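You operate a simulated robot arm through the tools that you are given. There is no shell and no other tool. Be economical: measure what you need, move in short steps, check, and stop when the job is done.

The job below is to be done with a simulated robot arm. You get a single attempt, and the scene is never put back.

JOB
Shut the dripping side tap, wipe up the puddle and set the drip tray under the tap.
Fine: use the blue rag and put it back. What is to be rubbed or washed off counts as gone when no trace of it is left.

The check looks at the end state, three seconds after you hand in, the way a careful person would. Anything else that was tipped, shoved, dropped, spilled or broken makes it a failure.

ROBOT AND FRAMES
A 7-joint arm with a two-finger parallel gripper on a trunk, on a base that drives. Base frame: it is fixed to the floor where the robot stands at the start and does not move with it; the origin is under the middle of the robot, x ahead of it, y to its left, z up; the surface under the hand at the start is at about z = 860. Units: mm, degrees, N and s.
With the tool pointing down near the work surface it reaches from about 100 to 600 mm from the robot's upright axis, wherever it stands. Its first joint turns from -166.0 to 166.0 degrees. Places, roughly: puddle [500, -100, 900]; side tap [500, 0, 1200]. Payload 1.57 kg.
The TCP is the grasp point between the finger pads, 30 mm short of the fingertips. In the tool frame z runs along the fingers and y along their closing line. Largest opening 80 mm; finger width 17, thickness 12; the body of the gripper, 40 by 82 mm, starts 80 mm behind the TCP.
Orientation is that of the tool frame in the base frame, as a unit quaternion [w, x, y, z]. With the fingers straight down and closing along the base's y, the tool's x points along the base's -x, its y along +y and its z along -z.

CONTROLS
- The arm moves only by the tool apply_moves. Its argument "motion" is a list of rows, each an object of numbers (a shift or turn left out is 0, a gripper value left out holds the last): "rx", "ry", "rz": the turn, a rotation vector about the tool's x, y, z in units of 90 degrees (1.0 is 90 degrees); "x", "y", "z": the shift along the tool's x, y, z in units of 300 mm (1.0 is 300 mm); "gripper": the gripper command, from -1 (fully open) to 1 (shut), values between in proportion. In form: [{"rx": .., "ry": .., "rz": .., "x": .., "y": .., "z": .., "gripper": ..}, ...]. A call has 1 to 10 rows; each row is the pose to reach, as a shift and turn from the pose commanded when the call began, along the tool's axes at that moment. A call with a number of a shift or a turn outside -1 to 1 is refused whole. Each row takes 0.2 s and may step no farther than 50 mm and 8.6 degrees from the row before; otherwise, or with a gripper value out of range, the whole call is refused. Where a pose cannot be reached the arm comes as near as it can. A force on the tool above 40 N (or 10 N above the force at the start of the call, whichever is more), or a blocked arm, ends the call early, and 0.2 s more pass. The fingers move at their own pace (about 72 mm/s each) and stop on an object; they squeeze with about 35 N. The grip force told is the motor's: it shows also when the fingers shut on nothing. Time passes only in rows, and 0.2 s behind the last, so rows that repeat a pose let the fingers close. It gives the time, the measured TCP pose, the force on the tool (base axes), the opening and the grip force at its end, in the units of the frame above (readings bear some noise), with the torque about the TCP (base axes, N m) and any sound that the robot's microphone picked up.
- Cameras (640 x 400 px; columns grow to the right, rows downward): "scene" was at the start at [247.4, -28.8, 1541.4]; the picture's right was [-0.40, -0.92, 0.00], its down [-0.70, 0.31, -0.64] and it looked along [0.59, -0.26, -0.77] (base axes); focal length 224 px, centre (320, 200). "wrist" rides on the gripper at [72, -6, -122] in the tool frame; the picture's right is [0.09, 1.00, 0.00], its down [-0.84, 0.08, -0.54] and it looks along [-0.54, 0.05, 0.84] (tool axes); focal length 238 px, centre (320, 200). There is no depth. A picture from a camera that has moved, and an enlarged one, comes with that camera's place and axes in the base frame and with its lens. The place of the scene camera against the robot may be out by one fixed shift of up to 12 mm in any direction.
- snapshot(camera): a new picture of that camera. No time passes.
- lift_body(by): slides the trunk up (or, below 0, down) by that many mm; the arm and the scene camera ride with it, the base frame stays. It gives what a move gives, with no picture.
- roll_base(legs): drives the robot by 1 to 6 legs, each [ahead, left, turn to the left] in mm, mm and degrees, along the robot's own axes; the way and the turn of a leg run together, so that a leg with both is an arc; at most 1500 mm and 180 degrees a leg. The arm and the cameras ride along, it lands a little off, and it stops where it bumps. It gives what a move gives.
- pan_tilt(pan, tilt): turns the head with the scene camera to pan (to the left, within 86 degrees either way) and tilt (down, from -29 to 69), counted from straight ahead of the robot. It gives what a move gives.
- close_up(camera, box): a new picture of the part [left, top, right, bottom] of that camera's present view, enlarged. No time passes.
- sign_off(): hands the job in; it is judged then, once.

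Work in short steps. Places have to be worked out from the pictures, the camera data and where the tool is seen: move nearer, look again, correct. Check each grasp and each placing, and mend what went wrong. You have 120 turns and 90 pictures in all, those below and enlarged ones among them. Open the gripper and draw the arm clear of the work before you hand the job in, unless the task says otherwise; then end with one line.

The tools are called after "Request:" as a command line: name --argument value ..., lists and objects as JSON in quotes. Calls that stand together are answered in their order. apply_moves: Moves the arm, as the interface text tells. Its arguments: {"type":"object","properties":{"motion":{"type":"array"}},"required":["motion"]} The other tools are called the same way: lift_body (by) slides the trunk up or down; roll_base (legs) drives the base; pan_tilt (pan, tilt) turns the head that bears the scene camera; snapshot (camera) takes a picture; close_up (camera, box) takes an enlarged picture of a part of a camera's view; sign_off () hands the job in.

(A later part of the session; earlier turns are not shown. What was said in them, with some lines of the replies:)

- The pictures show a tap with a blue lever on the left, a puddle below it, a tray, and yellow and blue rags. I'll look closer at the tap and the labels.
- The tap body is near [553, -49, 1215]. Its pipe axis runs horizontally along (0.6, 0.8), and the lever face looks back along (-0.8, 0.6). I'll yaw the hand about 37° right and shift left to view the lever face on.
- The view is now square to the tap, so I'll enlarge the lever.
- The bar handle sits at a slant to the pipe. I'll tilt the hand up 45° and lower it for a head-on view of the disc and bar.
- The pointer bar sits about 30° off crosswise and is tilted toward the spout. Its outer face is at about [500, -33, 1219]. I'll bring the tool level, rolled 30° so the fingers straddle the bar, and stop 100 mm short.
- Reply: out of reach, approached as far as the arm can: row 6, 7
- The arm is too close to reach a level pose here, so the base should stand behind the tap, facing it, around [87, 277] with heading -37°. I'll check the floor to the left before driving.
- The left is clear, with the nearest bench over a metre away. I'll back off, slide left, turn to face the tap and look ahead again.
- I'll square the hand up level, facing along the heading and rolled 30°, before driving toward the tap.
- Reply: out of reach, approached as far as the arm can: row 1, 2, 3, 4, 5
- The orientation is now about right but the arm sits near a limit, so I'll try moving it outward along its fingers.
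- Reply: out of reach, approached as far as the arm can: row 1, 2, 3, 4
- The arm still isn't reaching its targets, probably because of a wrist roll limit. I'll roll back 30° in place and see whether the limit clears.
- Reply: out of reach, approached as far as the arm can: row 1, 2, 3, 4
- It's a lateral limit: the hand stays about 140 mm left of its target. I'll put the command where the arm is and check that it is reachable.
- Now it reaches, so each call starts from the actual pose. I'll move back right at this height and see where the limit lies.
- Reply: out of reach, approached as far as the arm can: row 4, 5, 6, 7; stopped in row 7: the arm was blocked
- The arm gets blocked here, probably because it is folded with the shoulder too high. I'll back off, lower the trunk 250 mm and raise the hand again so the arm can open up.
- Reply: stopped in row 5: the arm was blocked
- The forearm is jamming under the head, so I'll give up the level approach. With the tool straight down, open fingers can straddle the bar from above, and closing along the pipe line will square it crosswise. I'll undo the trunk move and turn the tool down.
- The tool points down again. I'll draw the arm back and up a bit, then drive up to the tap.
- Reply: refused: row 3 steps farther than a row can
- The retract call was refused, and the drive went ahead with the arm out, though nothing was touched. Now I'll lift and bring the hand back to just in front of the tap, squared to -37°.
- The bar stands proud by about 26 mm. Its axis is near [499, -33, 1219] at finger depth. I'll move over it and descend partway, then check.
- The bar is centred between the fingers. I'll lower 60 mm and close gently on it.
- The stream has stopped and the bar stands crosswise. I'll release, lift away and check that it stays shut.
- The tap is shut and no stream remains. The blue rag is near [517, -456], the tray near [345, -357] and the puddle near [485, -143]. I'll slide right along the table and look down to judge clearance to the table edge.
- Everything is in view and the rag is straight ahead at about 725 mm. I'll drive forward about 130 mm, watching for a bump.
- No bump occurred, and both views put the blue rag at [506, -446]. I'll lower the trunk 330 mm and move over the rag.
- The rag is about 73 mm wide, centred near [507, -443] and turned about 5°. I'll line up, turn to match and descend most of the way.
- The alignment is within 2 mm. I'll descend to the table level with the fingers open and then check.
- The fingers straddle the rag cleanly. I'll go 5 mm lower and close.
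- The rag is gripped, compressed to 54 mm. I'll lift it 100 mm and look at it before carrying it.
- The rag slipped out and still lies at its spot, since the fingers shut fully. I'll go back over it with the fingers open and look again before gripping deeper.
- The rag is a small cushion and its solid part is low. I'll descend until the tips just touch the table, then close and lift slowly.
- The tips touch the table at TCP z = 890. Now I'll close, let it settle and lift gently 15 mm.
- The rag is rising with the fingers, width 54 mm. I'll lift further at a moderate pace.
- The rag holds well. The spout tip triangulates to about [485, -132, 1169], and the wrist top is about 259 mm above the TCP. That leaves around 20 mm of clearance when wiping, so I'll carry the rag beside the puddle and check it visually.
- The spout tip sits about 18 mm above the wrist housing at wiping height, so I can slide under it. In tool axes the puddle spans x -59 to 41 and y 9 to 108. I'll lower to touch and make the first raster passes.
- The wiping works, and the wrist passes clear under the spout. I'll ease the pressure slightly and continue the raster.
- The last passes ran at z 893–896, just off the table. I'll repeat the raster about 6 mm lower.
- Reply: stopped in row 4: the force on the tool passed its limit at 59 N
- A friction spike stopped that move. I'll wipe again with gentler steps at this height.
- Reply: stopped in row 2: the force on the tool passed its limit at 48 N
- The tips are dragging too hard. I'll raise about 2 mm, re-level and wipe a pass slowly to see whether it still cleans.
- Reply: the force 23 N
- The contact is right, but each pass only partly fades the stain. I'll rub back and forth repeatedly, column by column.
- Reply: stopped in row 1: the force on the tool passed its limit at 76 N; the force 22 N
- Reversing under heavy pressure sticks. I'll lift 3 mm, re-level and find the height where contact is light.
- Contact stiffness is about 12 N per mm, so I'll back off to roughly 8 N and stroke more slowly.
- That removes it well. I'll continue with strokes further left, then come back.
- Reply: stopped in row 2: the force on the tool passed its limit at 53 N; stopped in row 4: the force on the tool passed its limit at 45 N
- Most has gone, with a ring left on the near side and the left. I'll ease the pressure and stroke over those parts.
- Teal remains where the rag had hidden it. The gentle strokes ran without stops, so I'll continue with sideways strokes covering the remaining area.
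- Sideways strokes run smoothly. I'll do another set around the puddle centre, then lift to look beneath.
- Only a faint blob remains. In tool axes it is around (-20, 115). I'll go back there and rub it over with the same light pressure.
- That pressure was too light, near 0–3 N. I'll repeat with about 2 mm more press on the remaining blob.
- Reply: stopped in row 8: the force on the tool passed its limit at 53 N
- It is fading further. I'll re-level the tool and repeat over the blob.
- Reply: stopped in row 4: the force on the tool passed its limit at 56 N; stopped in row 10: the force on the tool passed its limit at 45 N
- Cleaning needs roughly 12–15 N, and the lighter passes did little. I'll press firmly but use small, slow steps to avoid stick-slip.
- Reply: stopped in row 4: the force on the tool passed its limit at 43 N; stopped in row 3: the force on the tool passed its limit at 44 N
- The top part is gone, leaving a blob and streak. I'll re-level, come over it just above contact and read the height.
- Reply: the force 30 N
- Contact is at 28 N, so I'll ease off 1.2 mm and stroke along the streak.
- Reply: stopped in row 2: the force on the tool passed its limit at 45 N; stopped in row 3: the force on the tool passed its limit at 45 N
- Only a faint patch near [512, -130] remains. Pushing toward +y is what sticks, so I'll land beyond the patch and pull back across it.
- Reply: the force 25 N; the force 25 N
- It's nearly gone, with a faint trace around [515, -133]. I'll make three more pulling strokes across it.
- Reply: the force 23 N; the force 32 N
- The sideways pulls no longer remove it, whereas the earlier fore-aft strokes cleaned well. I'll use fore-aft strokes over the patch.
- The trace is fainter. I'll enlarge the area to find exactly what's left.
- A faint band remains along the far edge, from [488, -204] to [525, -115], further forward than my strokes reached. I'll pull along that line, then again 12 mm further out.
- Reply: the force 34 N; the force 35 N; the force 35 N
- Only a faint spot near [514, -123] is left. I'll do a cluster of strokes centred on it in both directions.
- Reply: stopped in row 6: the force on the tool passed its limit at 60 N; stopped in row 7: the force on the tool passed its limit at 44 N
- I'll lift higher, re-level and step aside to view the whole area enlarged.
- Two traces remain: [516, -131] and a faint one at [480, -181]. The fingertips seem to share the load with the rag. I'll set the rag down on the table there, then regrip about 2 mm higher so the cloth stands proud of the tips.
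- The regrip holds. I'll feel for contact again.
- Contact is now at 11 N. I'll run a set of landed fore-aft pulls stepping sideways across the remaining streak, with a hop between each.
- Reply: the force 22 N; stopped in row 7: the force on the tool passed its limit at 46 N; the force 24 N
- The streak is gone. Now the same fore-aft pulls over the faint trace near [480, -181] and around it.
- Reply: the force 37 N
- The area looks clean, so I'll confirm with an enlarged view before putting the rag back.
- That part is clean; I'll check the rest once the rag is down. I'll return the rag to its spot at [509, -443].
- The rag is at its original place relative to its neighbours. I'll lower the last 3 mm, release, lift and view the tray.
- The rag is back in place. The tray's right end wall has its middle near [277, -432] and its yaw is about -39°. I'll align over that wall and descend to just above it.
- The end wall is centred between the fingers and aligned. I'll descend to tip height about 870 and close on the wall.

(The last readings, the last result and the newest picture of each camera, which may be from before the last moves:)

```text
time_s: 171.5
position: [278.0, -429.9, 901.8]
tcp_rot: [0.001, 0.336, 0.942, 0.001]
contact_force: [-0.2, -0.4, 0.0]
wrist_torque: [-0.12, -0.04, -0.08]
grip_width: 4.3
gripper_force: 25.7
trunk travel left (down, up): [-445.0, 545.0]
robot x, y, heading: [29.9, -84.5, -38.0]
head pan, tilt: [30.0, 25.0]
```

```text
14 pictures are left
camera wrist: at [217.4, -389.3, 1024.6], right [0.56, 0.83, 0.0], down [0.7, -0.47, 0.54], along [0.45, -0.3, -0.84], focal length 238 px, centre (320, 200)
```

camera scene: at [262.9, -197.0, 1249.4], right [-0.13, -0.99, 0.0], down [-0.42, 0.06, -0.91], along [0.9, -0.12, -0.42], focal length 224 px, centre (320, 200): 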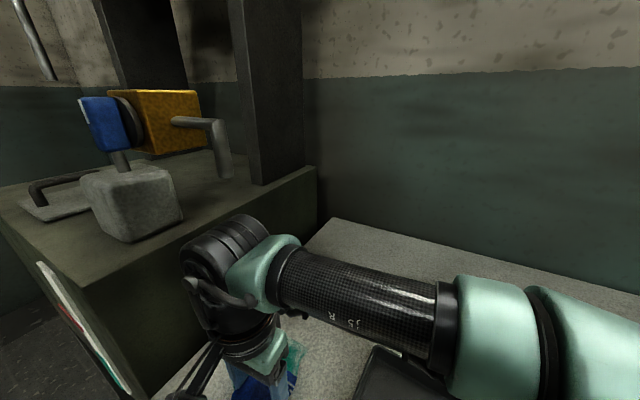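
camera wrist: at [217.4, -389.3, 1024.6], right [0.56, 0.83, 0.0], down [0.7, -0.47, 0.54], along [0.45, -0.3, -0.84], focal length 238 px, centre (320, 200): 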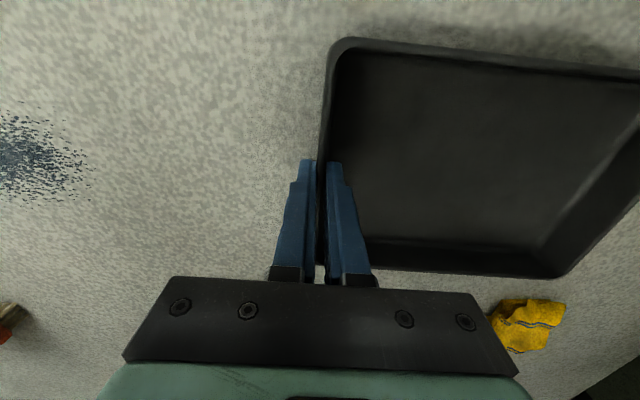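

The wall is gripped, 4 mm thick. I'll slide the tray along the table 240 mm left and 27 mm toward me, which keeps about 20 mm to the table's left edge.

Request:
apply_moves --motion '[{"y": 0.06, "x": 0.006, "gripper": 1}, {"y": 0.14, "x": 0.015}, {"y": 0.22, "x": 0.025}, {"y": 0.3, "x": 0.034}, {"y": 0.38, "x": 0.043}, {"y": 0.46, "x": 0.052}, {"y": 0.54, "x": 0.06}]'

Request:
snapshot --camera "wrist"

```text
time_s: 173.1
position: [364.0, -295.5, 901.2]
tcp_rot: [0.0, 0.336, 0.942, 0.001]
contact_force: [0.9, -0.3, -0.1]
wrist_torque: [-0.14, -0.12, 0.06]
grip_width: 4.6
gripper_force: 25.2
trunk travel left (down, up): [-445.0, 545.0]
robot x, y, heading: [28.3, -86.7, -38.0]
head pan, tilt: [30.0, 25.0]
```

```text
13 pictures are left
camera wrist: at [304.1, -254.3, 1024.7], right [0.56, 0.83, 0.0], down [0.7, -0.47, 0.54], along [0.45, -0.3, -0.84], focal length 238 px, centre (320, 200)
```

wrist: 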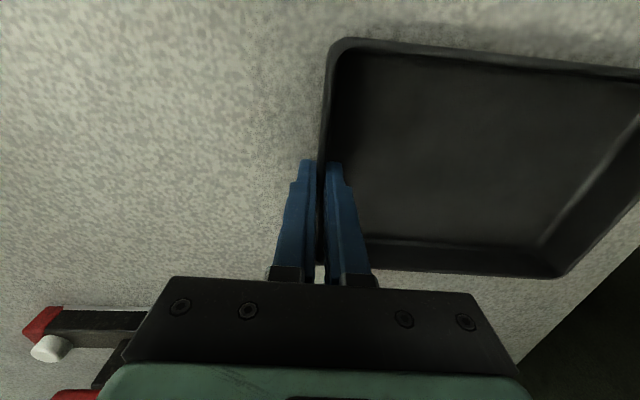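

The tray follows well. I'll slide it on another 66 mm and check from the head camera.

Request:
apply_moves --motion '[{"y": 0.07, "x": 0.01}, {"y": 0.14, "x": 0.02}, {"y": 0.2, "x": 0.03}, {"y": 0.22, "x": 0.03}]'

Request:
pan_tilt --pan 22 --tilt 40

Request:
snapshot --camera "scene"

Request:
snapshot --camera "wrist"

```text
time_s: 174.1
position: [399.1, -240.2, 900.7]
tcp_rot: [-0.001, 0.337, 0.942, 0.0]
contact_force: [-0.5, -0.6, 0.5]
wrist_torque: [-0.11, -0.02, -0.03]
grip_width: 4.4
gripper_force: 25.1
trunk travel left (down, up): [-445.0, 545.0]
robot x, y, heading: [30.3, -85.7, -38.1]
head pan, tilt: [30.0, 25.0]
```

```text
time_s: 174.9
position: [397.7, -239.2, 901.8]
tcp_rot: [0.0, 0.336, 0.942, 0.001]
contact_force: [0.6, 0.2, -0.1]
wrist_torque: [-0.11, 0.04, -0.03]
grip_width: 4.3
gripper_force: 24.9
trunk travel left (down, up): [-445.0, 545.0]
robot x, y, heading: [26.6, -85.0, -37.9]
head pan, tilt: [22.0, 40.0]
```

```text
12 pictures are left
camera scene: at [251.8, -211.4, 1225.8], right [-0.28, -0.96, 0.0], down [-0.62, 0.18, -0.77], along [0.74, -0.21, -0.64], focal length 224 px, centre (320, 200)
```

scene: 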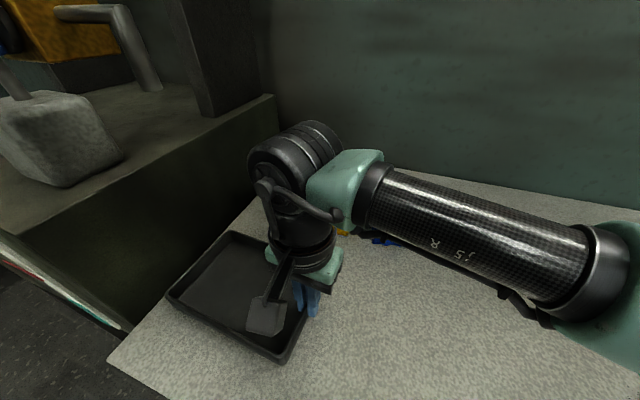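

```text
11 pictures are left
camera wrist: at [337.5, -198.1, 1024.9], right [0.56, 0.83, 0.0], down [0.7, -0.47, 0.54], along [0.45, -0.3, -0.84], focal length 238 px, centre (320, 200)
```

wrist: 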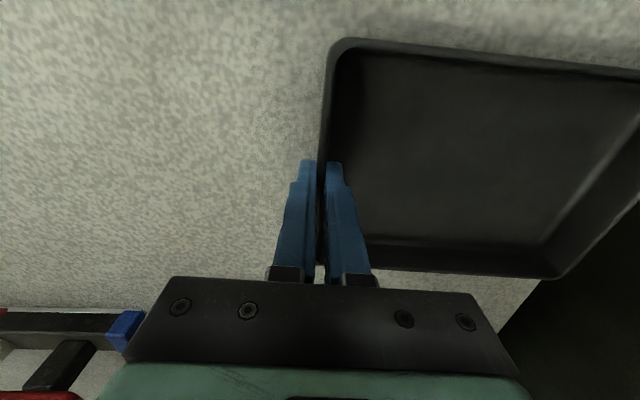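

The tray centre is now near [462, -162], the spout outlet is 38 mm off its centre along the length, and about 20 mm remains to the table edge. I'll nudge 10 mm more, release and lift off.

Request:
apply_moves --motion '[{"y": 0.02}, {"y": 0.035}, {"y": 0.035, "gripper": 0.6}, {"y": 0.035, "gripper": 0.5}, {"y": 0.035, "gripper": 0.5}, {"y": 0.035, "z": -0.06}, {"y": 0.0, "z": -0.2}, {"y": -0.12, "x": -0.02, "z": -0.28}, {"y": -0.26, "x": -0.04, "z": -0.34}, {"y": -0.4, "x": -0.06, "z": -0.4}]'

Request:
snapshot --camera "scene"

```text
time_s: 177.1
position: [335.8, -340.8, 1020.5]
tcp_rot: [-0.002, 0.336, 0.942, 0.002]
contact_force: [0.2, 0.4, -0.3]
wrist_torque: [0.01, 0.03, -0.01]
grip_width: 19.8
gripper_force: 0.0
trunk travel left (down, up): [-445.0, 545.0]
robot x, y, heading: [27.0, -82.8, -38.2]
head pan, tilt: [22.0, 40.0]
```

```text
10 pictures are left
camera scene: at [251.4, -211.5, 1225.8], right [-0.28, -0.96, 0.0], down [-0.62, 0.18, -0.77], along [0.74, -0.21, -0.64], focal length 224 px, centre (320, 200)
```

scene: 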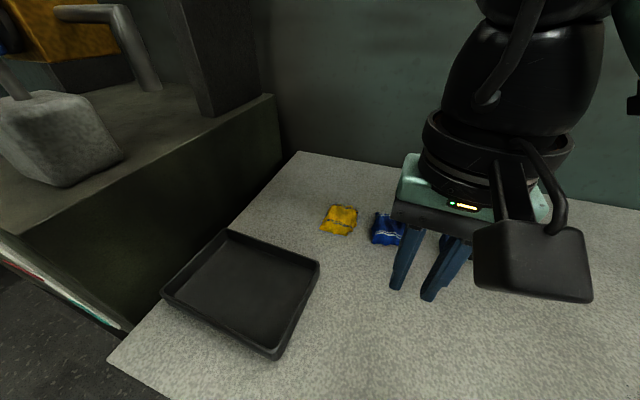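

The tray sits with the drop point projected near its middle. I'll enlarge to check that its left side lies fully on the table and that the table is clean.

Request:
close_up --camera "scene" --box '[90, 190, 350, 370]'

```text
2.22 times, centred on (220, 280) of scene
camera zoom: at [251.4, -211.5, 1225.8], right [-0.28, -0.96, 0.0], down [-0.62, 0.18, -0.77], along [0.74, -0.21, -0.64], focal length 498 px, centre (542, 22)
```

zoom: 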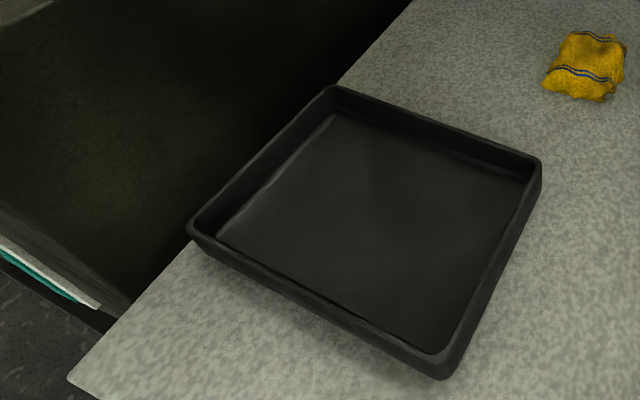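

The tray's base lies wholly on the table and the surface is clean. I'll open the gripper, raise the arm, back the robot off and take a final overall look.

Request:
apply_moves --motion '[{"z": -0.12, "gripper": -1}, {"z": -0.24}, {"z": -0.32, "x": 0.05}, {"z": -0.35, "x": 0.15}]'

Request:
roll_base --legs '[[-200, 0, 0]]'

Request:
pan_tilt --pan 20 --tilt 30

Request:
snapshot --camera "scene"

Request:
snapshot --camera "wrist"

```text
time_s: 178.2
position: [303.8, -322.0, 1084.0]
tcp_rot: [-0.076, 0.346, 0.935, 0.0]
contact_force: [0.0, 0.3, -1.1]
wrist_torque: [-0.04, 0.0, 0.0]
grip_width: 80.0
gripper_force: 0.1
trunk travel left (down, up): [-445.0, 545.0]
robot x, y, heading: [31.1, -83.8, -38.1]
head pan, tilt: [22.0, 40.0]
stopped in row 4: the arm was blocked; the commanded pose is now the measured one
```

```text
time_s: 179.8
position: [153.8, -205.1, 1083.4]
tcp_rot: [-0.076, 0.346, 0.935, 0.0]
contact_force: [-0.2, -0.4, 0.2]
wrist_torque: [-0.05, -0.01, -0.02]
grip_width: 80.0
gripper_force: 0.0
trunk travel left (down, up): [-445.0, 545.0]
robot x, y, heading: [-121.1, 34.2, -37.8]
head pan, tilt: [22.0, 40.0]
```

```text
time_s: 180.5
position: [153.0, -205.3, 1083.5]
tcp_rot: [-0.076, 0.346, 0.935, 0.0]
contact_force: [-0.6, -0.3, -0.3]
wrist_torque: [-0.01, 0.01, -0.02]
grip_width: 80.1
gripper_force: 0.1
trunk travel left (down, up): [-445.0, 545.0]
robot x, y, heading: [-118.9, 28.8, -38.2]
head pan, tilt: [20.0, 30.0]
```

```text
8 pictures are left
camera scene: at [106.7, -98.7, 1241.1], right [-0.31, -0.95, 0.0], down [-0.48, 0.15, -0.87], along [0.82, -0.27, -0.5], focal length 224 px, centre (320, 200)
```

scene: 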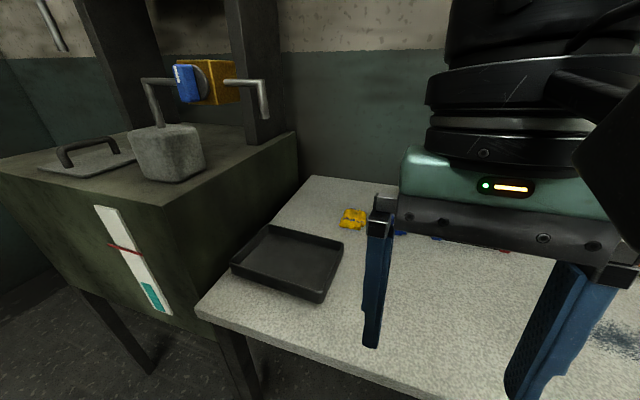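

```text
7 pictures are left
camera wrist: at [112.2, -169.0, 1216.5], right [0.58, 0.82, -0.04], down [0.75, -0.51, 0.41], along [0.32, -0.27, -0.91], focal length 238 px, centre (320, 200)
```

wrist: 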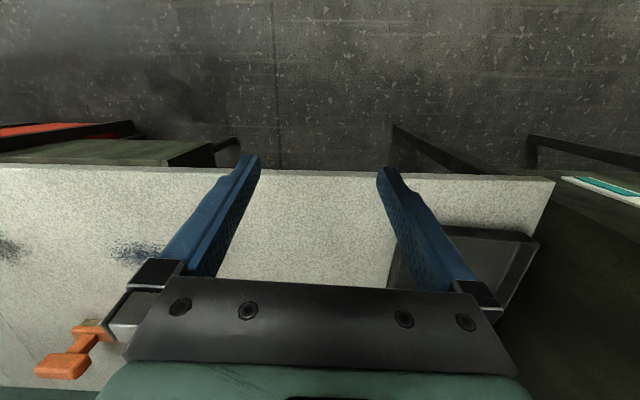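

The tap is shut with its lever upright, no stream shows, and the tray is under the spout. One last enlarged check of the tray's edge and the tap.

Request:
close_up --camera "scene" --box '[150, 50, 390, 320]'

Request:
close_up --camera "scene" --box '[190, 200, 360, 320]'

```text
1.48 times, centred on (270, 185) of scene
camera zoom: at [106.7, -98.7, 1241.1], right [-0.31, -0.95, 0.0], down [-0.48, 0.15, -0.87], along [0.82, -0.27, -0.5], focal length 332 px, centre (394, 222)
```

zoom: 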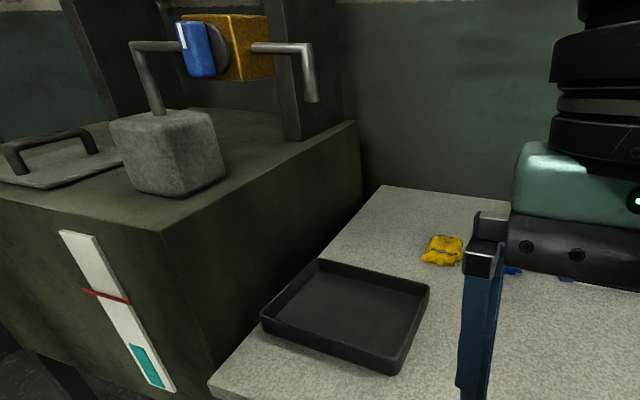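

```text
3.33 times, centred on (275, 260) of scene
camera zoom: at [106.7, -98.7, 1241.1], right [-0.31, -0.95, 0.0], down [-0.48, 0.15, -0.87], along [0.82, -0.27, -0.5], focal length 747 px, centre (470, 0)
```

zoom: 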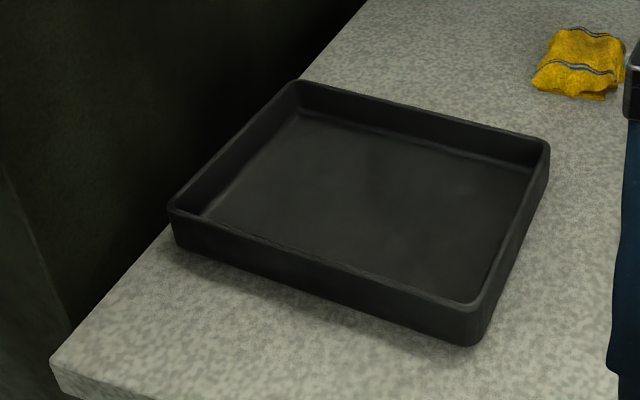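

The tray's base is fully on the table, about 15 mm from its edge and below the spout. The tap is shut, the rag is back and the arm is clear, so I'm handing in.

Request:
sign_off

```text
The job is handed in.
```

I shut the tap and the drip stopped. I wiped up the puddle with the blue rag until no trace showed and put the rag back in its place. The drip tray is set under the spout, and I handed the job in with the gripper open and the arm clear.
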